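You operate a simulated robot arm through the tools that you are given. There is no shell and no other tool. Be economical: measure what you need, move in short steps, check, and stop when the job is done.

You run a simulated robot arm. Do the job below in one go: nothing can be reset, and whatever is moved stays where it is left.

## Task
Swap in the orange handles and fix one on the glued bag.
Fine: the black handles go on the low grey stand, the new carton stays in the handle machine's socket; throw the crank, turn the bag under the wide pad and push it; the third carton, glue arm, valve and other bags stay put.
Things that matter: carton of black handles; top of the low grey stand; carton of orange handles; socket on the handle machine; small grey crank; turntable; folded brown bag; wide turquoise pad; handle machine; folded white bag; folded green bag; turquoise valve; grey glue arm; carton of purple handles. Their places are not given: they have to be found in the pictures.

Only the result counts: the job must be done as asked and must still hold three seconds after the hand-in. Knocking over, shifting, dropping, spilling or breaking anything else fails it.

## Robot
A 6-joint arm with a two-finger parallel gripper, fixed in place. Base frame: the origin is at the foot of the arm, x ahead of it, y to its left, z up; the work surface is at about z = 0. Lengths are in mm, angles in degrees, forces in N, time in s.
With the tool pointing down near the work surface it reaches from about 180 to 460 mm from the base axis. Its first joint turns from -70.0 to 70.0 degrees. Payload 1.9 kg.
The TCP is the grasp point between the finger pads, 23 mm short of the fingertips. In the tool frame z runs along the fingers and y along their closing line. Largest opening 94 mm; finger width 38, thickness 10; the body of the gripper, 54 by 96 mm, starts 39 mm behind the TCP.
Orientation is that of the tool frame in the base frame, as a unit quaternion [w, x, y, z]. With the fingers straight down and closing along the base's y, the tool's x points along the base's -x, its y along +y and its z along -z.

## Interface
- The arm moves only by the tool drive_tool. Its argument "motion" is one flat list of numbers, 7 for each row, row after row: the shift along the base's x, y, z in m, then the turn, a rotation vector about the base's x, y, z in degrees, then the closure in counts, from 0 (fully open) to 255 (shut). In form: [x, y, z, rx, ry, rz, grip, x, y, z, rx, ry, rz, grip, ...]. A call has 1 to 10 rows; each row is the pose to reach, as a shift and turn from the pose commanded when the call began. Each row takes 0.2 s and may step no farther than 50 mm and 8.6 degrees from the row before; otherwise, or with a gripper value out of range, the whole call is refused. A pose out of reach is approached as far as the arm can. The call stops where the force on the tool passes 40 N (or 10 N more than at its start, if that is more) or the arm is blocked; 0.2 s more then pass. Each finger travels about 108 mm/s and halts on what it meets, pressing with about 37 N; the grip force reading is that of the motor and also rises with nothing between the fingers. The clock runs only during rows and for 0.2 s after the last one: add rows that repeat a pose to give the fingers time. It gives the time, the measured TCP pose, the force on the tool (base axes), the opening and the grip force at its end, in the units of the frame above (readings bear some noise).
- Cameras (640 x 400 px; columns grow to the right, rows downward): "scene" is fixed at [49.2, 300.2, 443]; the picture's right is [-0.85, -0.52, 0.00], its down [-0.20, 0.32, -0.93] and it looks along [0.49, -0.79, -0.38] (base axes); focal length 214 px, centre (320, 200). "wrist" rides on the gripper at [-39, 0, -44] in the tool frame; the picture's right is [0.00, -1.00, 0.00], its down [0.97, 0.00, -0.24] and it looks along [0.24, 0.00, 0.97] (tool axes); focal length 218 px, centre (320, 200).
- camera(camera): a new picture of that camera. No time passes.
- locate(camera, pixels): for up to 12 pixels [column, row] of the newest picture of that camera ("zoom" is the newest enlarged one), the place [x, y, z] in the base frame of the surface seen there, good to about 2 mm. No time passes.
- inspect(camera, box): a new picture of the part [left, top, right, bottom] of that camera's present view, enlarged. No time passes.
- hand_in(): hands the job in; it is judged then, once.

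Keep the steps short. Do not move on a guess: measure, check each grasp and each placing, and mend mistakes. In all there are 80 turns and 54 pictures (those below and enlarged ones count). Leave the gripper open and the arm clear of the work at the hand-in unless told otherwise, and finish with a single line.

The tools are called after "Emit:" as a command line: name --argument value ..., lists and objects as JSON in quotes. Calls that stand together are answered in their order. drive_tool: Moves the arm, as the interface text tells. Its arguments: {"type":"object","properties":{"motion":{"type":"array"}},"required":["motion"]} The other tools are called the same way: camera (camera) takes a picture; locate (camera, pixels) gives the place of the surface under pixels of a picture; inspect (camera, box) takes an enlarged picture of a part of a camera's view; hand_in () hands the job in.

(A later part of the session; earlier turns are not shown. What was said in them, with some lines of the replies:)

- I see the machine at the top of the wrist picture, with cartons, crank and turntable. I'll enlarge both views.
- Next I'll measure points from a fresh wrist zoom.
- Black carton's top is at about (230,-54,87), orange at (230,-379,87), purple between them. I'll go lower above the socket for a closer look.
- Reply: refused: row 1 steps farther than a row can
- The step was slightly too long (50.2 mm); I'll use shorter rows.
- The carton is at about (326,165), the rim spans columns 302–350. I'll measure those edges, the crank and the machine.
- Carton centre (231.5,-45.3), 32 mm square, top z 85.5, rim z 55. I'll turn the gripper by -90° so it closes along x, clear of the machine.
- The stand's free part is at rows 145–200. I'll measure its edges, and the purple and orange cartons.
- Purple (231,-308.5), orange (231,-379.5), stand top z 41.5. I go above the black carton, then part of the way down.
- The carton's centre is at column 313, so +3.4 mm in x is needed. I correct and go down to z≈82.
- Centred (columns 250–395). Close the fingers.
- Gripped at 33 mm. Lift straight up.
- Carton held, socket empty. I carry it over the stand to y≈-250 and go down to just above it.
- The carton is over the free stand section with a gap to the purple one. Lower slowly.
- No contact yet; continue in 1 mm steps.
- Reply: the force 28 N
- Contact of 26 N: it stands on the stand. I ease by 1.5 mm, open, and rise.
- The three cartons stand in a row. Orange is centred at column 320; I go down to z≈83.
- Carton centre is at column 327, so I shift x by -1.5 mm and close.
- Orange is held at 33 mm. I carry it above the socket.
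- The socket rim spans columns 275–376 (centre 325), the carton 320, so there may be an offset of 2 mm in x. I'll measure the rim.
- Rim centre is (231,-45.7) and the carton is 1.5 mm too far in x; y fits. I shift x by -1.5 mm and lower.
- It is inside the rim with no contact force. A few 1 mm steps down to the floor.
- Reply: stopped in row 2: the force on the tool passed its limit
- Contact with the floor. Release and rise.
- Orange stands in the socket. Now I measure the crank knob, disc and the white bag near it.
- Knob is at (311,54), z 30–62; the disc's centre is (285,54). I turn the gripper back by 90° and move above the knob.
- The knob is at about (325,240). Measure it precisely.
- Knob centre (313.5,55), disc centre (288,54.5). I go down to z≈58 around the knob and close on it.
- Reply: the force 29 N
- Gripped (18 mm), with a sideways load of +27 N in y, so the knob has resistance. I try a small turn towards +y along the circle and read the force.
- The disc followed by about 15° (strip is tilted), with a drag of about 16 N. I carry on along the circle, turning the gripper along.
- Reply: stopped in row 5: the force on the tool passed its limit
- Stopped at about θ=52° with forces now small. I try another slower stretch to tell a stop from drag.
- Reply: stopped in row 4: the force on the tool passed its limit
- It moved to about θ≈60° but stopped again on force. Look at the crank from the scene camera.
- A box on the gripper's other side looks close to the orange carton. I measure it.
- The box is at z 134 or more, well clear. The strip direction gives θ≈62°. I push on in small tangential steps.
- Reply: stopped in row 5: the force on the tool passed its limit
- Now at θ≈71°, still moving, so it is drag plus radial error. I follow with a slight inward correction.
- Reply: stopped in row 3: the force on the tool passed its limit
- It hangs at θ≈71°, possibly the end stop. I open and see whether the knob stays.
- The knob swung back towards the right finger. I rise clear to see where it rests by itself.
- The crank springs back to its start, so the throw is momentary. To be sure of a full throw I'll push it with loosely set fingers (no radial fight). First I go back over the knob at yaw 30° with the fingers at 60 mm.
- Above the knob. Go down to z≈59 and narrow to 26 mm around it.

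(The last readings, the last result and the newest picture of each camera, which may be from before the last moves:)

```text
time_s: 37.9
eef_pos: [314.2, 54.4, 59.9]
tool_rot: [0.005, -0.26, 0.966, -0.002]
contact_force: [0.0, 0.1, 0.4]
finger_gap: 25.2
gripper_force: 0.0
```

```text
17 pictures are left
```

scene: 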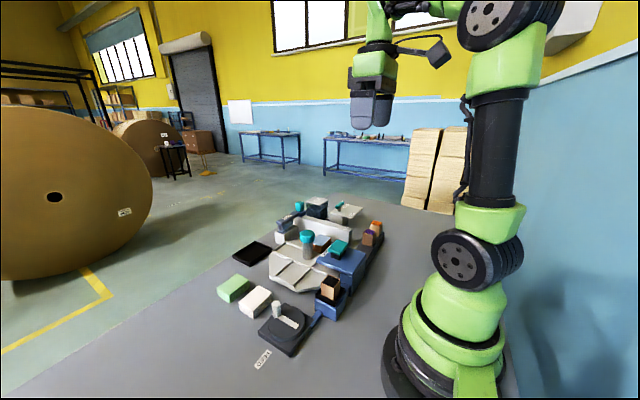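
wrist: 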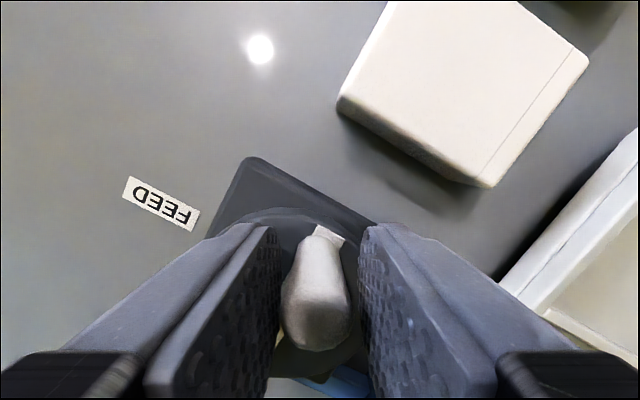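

The knob sits loosely between the fingers. Push it along the arc.

Emit:
drive_tool --motion '[-0.0003, 0.004, 0, 0, 0, 6, 187, -0.0012, 0.0079, 0, 0, 0, 12, 187, -0.0028, 0.0116, 0, 0, 0, 18, 187, -0.0049, 0.015, 0, 0, 0, 24, 187, -0.0075, 0.018, 0, 0, 0, 30, 187, -0.0105, 0.0206, 0, 0, 0, 36, 187, -0.0139, 0.0227, 0, 0, 0, 42, 187, -0.0176, 0.0243, 0, 0, 0, 48, 187, -0.0215, 0.0252, 0, 0, 0, 54, 187, -0.0255, 0.0255, 0, 0, 0, 60, 187]'

Emit:
camera --camera "wrist"

```text
time_s: 40.1
eef_pos: [287.9, 80.1, 59.2]
tool_rot: [-0.005, 0.709, -0.706, -0.001]
contact_force: [3.8, 1.4, 0.1]
finger_gap: 27.0
gripper_force: 2.4
```

```text
16 pictures are left
```

wrist: 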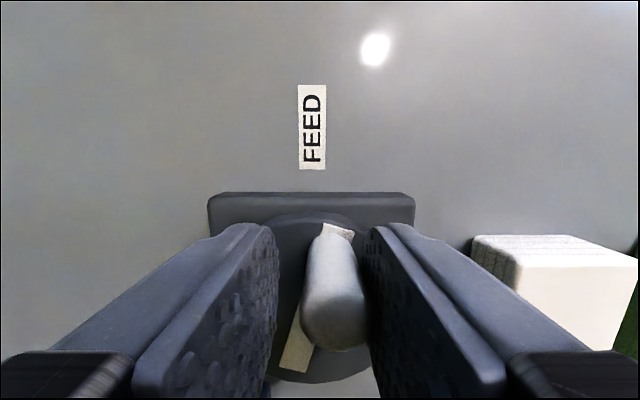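

Light spring load (4 N), θ≈78°. Continue until the end stop.

Emit:
drive_tool --motion '[-0.002, -0.0001, 0, 0, 0, 2, 187, -0.004, -0.0003, 0, 0, 0, 4, 187, -0.006, -0.0007, 0, 0, 0, 6, 187, -0.0079, -0.0012, 0, 0, 0, 8, 187, -0.0098, -0.002, 0, 0, 0, 10, 187, -0.0116, -0.0028, 0, 0, 0, 12, 187, -0.0134, -0.0038, 0, 0, 0, 14, 187, -0.015, -0.0049, 0, 0, 0, 16, 187]'

Emit:
inspect --camera "wrist" --box '[160, 160, 480, 400]'

```text
time_s: 41.9
eef_pos: [273.8, 77.0, 59.9]
tool_rot: [-0.005, 0.8, -0.6, 0.0]
contact_force: [19.6, 2.5, -1.2]
finger_gap: 33.8
gripper_force: 9.4
```

```text
1.67 times, centred on (320, 280) of wrist
```

zoom: 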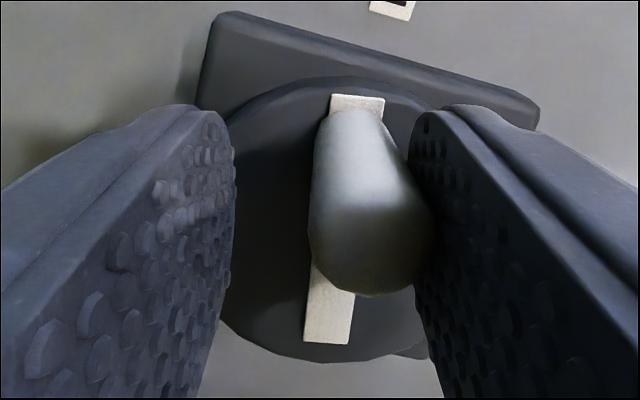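

The stop is reached (20 N, finger pushed open, θ≈100°). I rise and let the crank return, then head for the turntable post at yaw 45°.

Emit:
drive_tool --motion '[0.004, 0, 0, 0, 0, 0, 187, 0.004, 0, 0.04, 0, 0, 0, 187, 0.004, 0, 0.08, 0, 0, 0, 100, 0.004, 0, 0.12, 0, 0, 0, 0, 0.014, -0.02, 0.14, 0, 0, -8, 0, 0.03, -0.05, 0.14, 0, 0, -16, 0, 0.045, -0.085, 0.14, 0, 0, -24, 0, 0.06, -0.12, 0.14, 0, 0, -32, 0, 0.075, -0.155, 0.14, 0, 0, -40, 0, 0.085, -0.19, 0.14, 0, 0, -48, 0]'

Emit:
drive_tool --motion '[0.005, -0.02, -0.01, 0, 0, -7, 0, 0.0085, -0.0355, -0.02, 0, 0, -13, 0]'

Emit:
camera --camera "wrist"

Emit:
inspect --camera "scene" --box '[240, 190, 400, 350]'

```text
time_s: 44.1
eef_pos: [358.3, -113.1, 199.9]
tool_rot: [0.004, -0.485, 0.874, 0.0]
contact_force: [0.0, -0.9, -0.2]
finger_gap: 94.0
gripper_force: 0.1
```

```text
time_s: 44.7
eef_pos: [366.7, -149.8, 178.9]
tool_rot: [0.004, -0.383, 0.924, 0.0]
contact_force: [-0.1, 1.1, 0.4]
finger_gap: 94.1
gripper_force: 0.1
```

```text
14 pictures are left
```

wrist: 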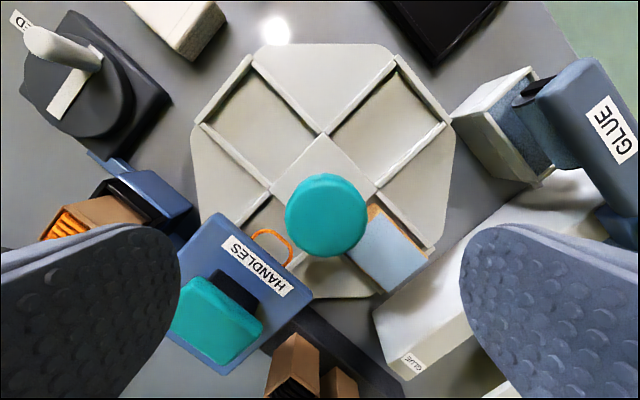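

```text
2.50 times, centred on (320, 270) of scene
```

zoom: 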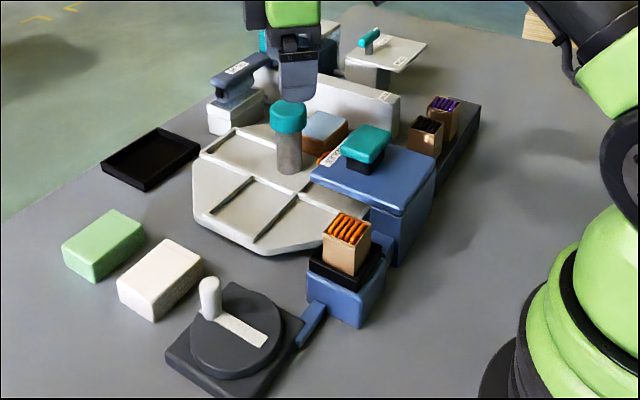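

The crank worked: an orange handle now sticks out of the machine at (273,243). I measure the post cap and bag.

Emit:
locate --camera "wrist" --pixels '[[327, 213], [288, 213], [366, 213], [327, 175], [327, 250], [395, 245], [420, 265], [375, 210], [273, 232], [365, 260], [436, 240], [325, 145]]'

```text
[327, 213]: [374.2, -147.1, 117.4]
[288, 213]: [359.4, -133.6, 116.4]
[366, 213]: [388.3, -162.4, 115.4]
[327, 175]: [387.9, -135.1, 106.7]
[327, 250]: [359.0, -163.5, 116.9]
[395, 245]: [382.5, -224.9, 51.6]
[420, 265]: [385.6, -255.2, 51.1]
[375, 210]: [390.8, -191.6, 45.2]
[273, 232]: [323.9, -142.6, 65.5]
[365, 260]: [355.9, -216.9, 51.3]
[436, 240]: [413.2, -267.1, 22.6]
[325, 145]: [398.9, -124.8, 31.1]
```

Cap centre (374,-148), 41 mm across, top z 117. I centre over it, go down to z≈104, and grip.

Emit:
drive_tool --motion '[0.004, 0.001, -0.03, 0, 0, 0, 0, 0.0073, 0.0018, -0.055, 0, 0, 0, 0, 0.0073, 0.0018, -0.075, 0, 0, 0, 0, 0.0073, 0.0018, -0.075, 0, 0, 0, 80, 0.0073, 0.0018, -0.075, 0, 0, 0, 160, 0.0073, 0.0018, -0.075, 0, 0, 0, 200, 0.0073, 0.0018, -0.075, 0, 0, 0, 200]'

Emit:
camera --camera "wrist"

```text
time_s: 46.3
eef_pos: [373.3, -146.5, 103.0]
tool_rot: [0.004, -0.384, 0.924, -0.001]
contact_force: [4.7, -0.5, -9.1]
finger_gap: 44.0
gripper_force: 45.2
```

```text
12 pictures are left
```

wrist: 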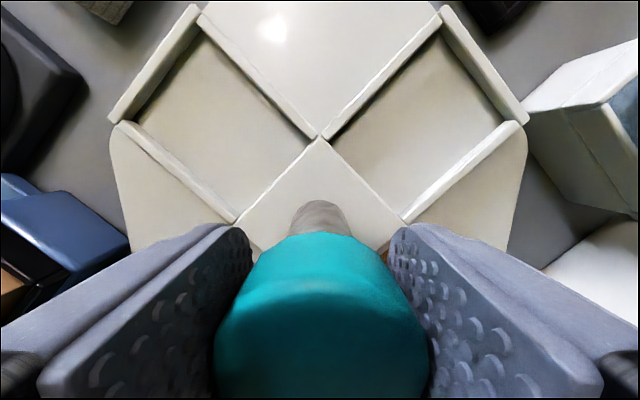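

Gripped at 44 mm. I turn clockwise by 40° first and check.

Emit:
drive_tool --motion '[0, 0, 0, 0, 0, -4, 200, 0, 0, 0, 0, 0, -8, 200, 0, 0, 0, 0, 0, -13, 200, 0, 0, 0, 0, 0, -18, 200, 0, 0, 0, 0, 0, -24, 200, 0, 0, 0, 0, 0, -30, 200, 0, 0, 0, 0, 0, -36, 200, 0, 0, 0, 0, 0, -40, 200]'

Emit:
camera --camera "wrist"

```text
time_s: 48.0
eef_pos: [374.4, -149.1, 104.9]
tool_rot: [0.008, -0.083, 0.996, -0.006]
contact_force: [2.4, -0.9, -0.7]
finger_gap: 44.1
gripper_force: 44.3
stopped in row 8: the force on the tool passed its limit (the readings are from after the stop); the commanded pose is now the measured one
```

```text
11 pictures are left
```

wrist: 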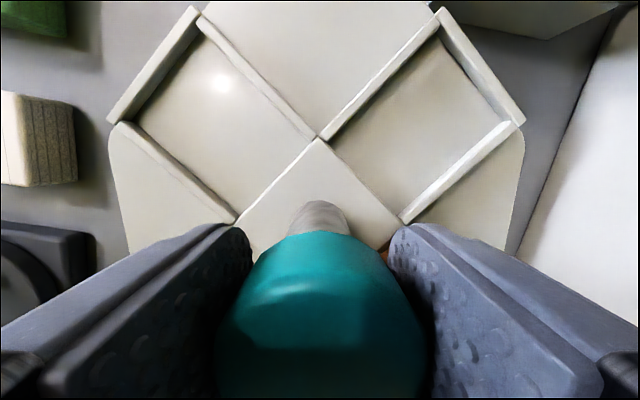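

The table follows the gripper (turned ≈36°, now yaw 9.5°). I continue, 54° to go.

Emit:
drive_tool --motion '[0, 0, 0, 0, 0, -3, 200, 0, 0, 0, 0, 0, -7, 200, 0, 0, 0, 0, 0, -11, 200, 0, 0, 0, 0, 0, -15, 200, 0, 0, 0, 0, 0, -19, 200, 0, 0, 0, 0, 0, -23, 200, 0, 0, 0, 0, 0, -27, 200, 0, 0, 0, 0, 0, -30, 200]'

Emit:
inspect --camera "scene" --box '[240, 190, 400, 310]'

```text
time_s: 49.8
eef_pos: [376.0, -151.6, 104.2]
tool_rot: [0.006, 0.174, 0.985, -0.009]
contact_force: [-0.1, -1.5, 1.3]
finger_gap: 44.1
gripper_force: 44.9
stopped in row 8: the force on the tool passed its limit (the readings are from after the stop); the commanded pose is now the measured one
```

```text
3.33 times, centred on (320, 250) of scene
```

zoom: 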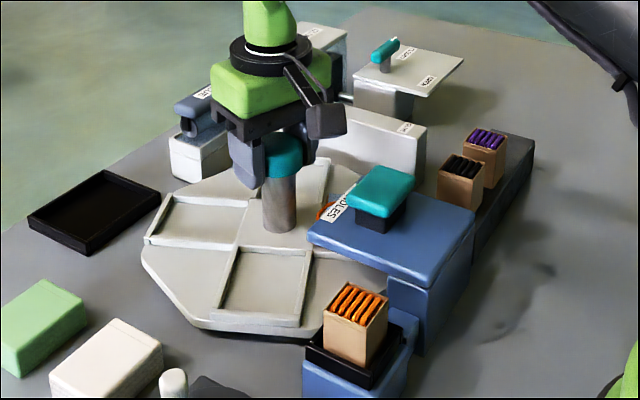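

Now yaw -20°, 65° turned. 25° to go, with a small shift back towards the post axis.

Emit:
drive_tool --motion '[-0.0003, 0.0005, 0, 0, 0, -3, 200, -0.0006, 0.001, 0, 0, 0, -7, 200, -0.001, 0.0015, 0, 0, 0, -11, 200, -0.001, 0.0015, 0, 0, 0, -15, 200, -0.001, 0.0015, 0, 0, 0, -19, 200, -0.001, 0.0015, 0, 0, 0, -22, 200, -0.001, 0.0015, 0, 0, 0, -25, 200]'

Emit:
camera --camera "wrist"

```text
time_s: 50.9
eef_pos: [374.0, -153.8, 104.9]
tool_rot: [0.007, 0.307, 0.952, -0.012]
contact_force: [0.1, -1.9, 0.6]
finger_gap: 43.8
gripper_force: 45.8
stopped in row 5: the force on the tool passed its limit (the readings are from after the stop); the commanded pose is now the measured one
```

```text
9 pictures are left
```

wrist: 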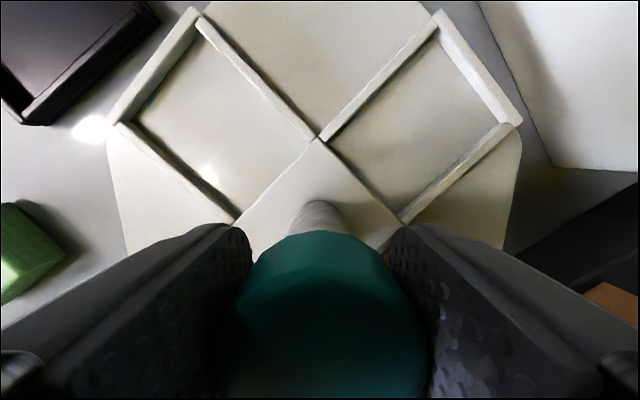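

Yaw -36°; about 9.5° remain.

Emit:
drive_tool --motion '[0, 0.0007, 0, 0, 0, -2, 200, 0, 0.0014, 0, 0, 0, -4, 200, 0, 0.002, 0, 0, 0, -6, 200, 0, 0.002, 0, 0, 0, -8, 200, 0, 0.002, 0, 0, 0, -9.5, 200, 0, 0.002, 0, 0, 0, -9.5, 200]'

Emit:
inspect --camera "scene" --box '[260, 200, 390, 300]'

```text
time_s: 52.0
eef_pos: [373.9, -152.5, 104.9]
tool_rot: [0.007, 0.377, 0.926, -0.015]
contact_force: [-5.5, 0.0, 2.7]
finger_gap: 44.1
gripper_force: 45.2
stopped in row 5: the force on the tool passed its limit (the readings are from after the stop); the commanded pose is now the measured one
```

```text
4.00 times, centred on (325, 250) of scene
```

zoom: 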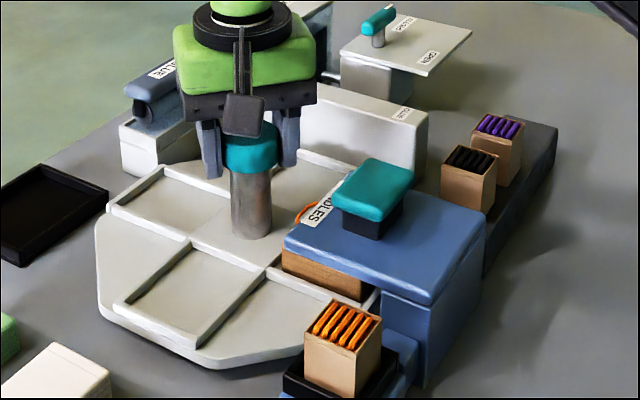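

Yaw -44.3°. I check the alignment by measuring ribs: (110,208)–(163,168), (207,340)–(265,272), and the bag's edge.

Emit:
locate --camera "zoom" --pixels '[[115, 205], [160, 171], [125, 303], [180, 253], [208, 338], [262, 274], [290, 273], [355, 296], [140, 221], [180, 239], [290, 258], [350, 282]]'

```text
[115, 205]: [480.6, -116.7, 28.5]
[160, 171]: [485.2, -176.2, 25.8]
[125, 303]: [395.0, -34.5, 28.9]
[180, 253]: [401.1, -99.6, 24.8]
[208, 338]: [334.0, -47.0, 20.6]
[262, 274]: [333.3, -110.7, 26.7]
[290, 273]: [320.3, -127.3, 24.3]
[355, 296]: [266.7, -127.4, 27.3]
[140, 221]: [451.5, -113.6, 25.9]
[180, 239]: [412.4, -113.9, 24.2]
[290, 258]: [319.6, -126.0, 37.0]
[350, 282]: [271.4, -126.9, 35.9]
```

Aligned to within about 1°; the bag (x 270–320, y from -126) is under the machine. Release the cap, rise and go towards the pad at (264,-148), z 110.

Emit:
drive_tool --motion '[0, 0, 0, 0, 0, 0, 120, 0, 0, 0, 0, 0, 0, 50, 0, 0, 0, 0, 0, 0, 50, 0, 0, 0.04, 0, 0, 0, 50, 0, 0, 0.08, 0, 0, 0, 50, -0.01, 0, 0.09, 0, 0, 8, 120, -0.04, 0, 0.09, 0, 0, 16, 200, -0.075, 0.001, 0.09, 0, 0, 24, 255, -0.108, 0.002, 0.09, 0, 0, 32, 255, -0.108, 0.003, 0.09, 0, 0, 40, 255]'

Emit:
camera --camera "wrist"

```text
time_s: 54.2
eef_pos: [267.0, -150.4, 192.3]
tool_rot: [0.011, 0.036, 0.999, -0.011]
contact_force: [-0.3, 0.6, -0.6]
finger_gap: 0.1
gripper_force: 37.0
```

```text
7 pictures are left
```

wrist: 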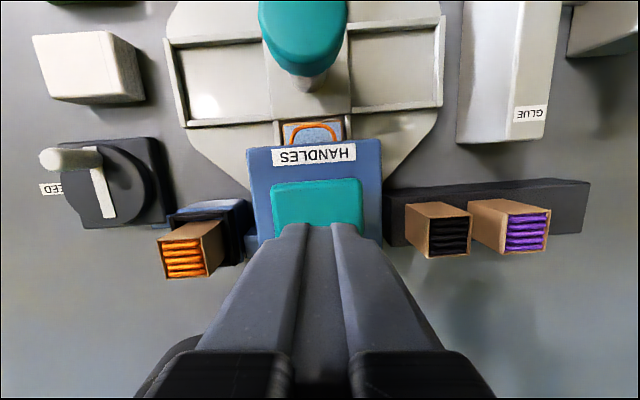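

The handle lies over the bag, pad at columns 272–362. Measure the pad and the table.

Emit:
locate --camera "wrist" --pixels '[[276, 205], [358, 205], [318, 183], [285, 225], [350, 222], [295, 128], [335, 128], [300, 145], [185, 126], [275, 121], [356, 112], [435, 106]]'

```text
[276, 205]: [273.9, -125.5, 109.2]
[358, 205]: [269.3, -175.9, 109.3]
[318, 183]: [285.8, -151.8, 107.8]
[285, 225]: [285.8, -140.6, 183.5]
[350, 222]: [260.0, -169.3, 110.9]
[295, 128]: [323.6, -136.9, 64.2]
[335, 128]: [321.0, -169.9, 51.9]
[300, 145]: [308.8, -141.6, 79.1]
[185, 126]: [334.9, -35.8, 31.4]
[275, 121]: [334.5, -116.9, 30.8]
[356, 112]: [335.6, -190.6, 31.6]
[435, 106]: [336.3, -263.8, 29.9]
```

Turntable aligned (0.35°). Pad centre about (267,-151), directly below. Go down to just above it, then press.

Emit:
drive_tool --motion '[0, 0, -0.03, 0, 0, 0, 255, 0, 0, -0.052, 0, 0, 0, 255, 0, 0, -0.055, 0, 0, 0, 255, 0, 0, -0.058, 0, 0, 0, 255, 0, 0, -0.061, 0, 0, 0, 255, 0, 0, -0.064, 0, 0, 0, 255, 0, 0, -0.067, 0, 0, 0, 255, 0, 0, -0.07, 0, 0, 0, 255]'

```text
time_s: 56.0
eef_pos: [266.7, -150.6, 122.9]
tool_rot: [0.013, 0.038, 0.999, -0.01]
contact_force: [0.6, 1.5, 5.0]
finger_gap: 0.0
gripper_force: 36.9
```

Tips at about z 100, 5 N: the pad is going down. Continue to the stop.

Emit:
drive_tool --motion '[0, 0, -0.002, 0, 0, 0, 255, 0, 0, -0.004, 0, 0, 0, 255, 0, 0, -0.006, 0, 0, 0, 255, 0, 0, -0.008, 0, 0, 0, 255, 0, 0, -0.01, 0, 0, 0, 255, 0, 0, -0.012, 0, 0, 0, 255, 0, 0, -0.014, 0, 0, 0, 255, 0, 0, -0.016, 0, 0, 0, 255]'

```text
time_s: 57.5
eef_pos: [264.9, -150.9, 113.2]
tool_rot: [0.014, 0.039, 0.999, -0.012]
contact_force: [-6.0, 2.6, 23.8]
finger_gap: 0.0
gripper_force: 37.4
stopped in row 7: the force on the tool passed its limit (the readings are from after the stop); the commanded pose is now the measured one
```

The pad bottomed out (over 40 N, tip at z 90). I hold briefly, then rise and back off.

Emit:
drive_tool --motion '[0, 0, 0, 0, 0, 0, 255, 0, 0, 0, 0, 0, 0, 255, 0, 0, 0.02, 0, 0, 0, 255, 0, 0, 0.05, 0, 0, 0, 255, 0, 0, 0.09, 0, 0, 0, 200, -0.02, 0, 0.13, 0, 0, 0, 100, -0.04, 0, 0.16, 0, 0, 0, 0, -0.04, 0, 0.16, 0, 0, 0, 0]'

Emit:
camera --camera "wrist"

Emit:
inspect --camera "scene" --box '[240, 190, 400, 330]'

```text
time_s: 59.3
eef_pos: [226.4, -153.5, 272.9]
tool_rot: [0.013, 0.038, 0.999, -0.011]
contact_force: [0.1, -0.5, 0.1]
finger_gap: 94.0
gripper_force: 0.1
```

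```text
6 pictures are left
```

wrist: 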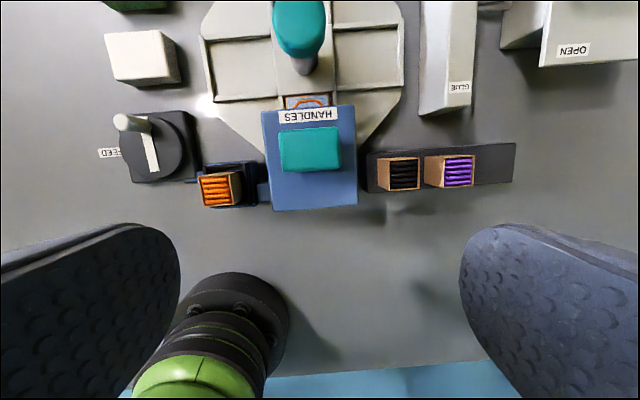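

```text
2.86 times, centred on (320, 260) of scene
```

zoom: 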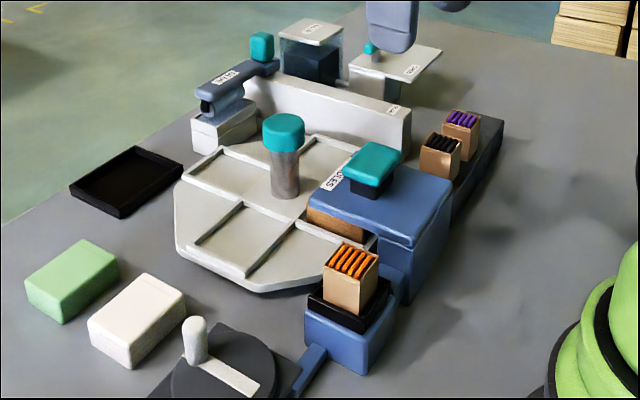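

The pad has come back up. I check whether the handle now sits on the bag (was z 65).

Emit:
inspect --camera "wrist" --box '[270, 80, 350, 130]'

```text
8.00 times, centred on (310, 105) of wrist
```

zoom: 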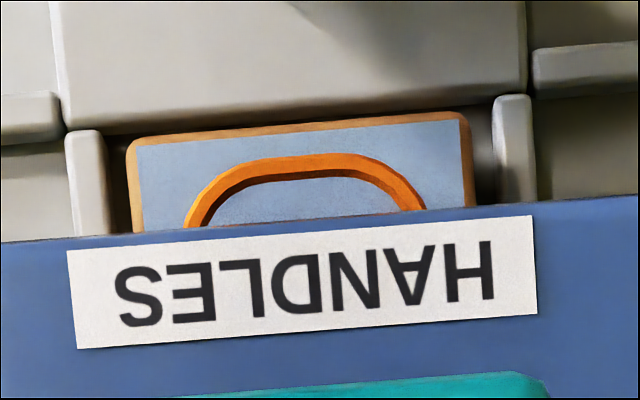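

Emit:
locate --camera "zoom" --pixels '[[300, 165], [205, 200], [400, 190], [340, 163], [300, 130], [300, 200], [140, 160], [460, 130]]'

```text
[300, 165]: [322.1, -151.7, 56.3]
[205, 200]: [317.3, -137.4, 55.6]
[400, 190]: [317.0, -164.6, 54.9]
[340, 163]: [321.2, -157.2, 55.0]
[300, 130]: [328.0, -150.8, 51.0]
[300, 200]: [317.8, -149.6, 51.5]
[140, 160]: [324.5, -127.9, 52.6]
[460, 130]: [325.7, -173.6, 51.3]
```

The handle now lies on the bag (z 55.5 on a top of 51.5). Both swapped cartons stand in place, the gripper is open and the arm is clear. I hand in.

Emit:
hand_in

```text
The job is handed in.
```

The orange carton is in the machine's socket, the black carton is on the low grey stand, and an orange handle is pressed onto the glued brown bag; the job is handed in.
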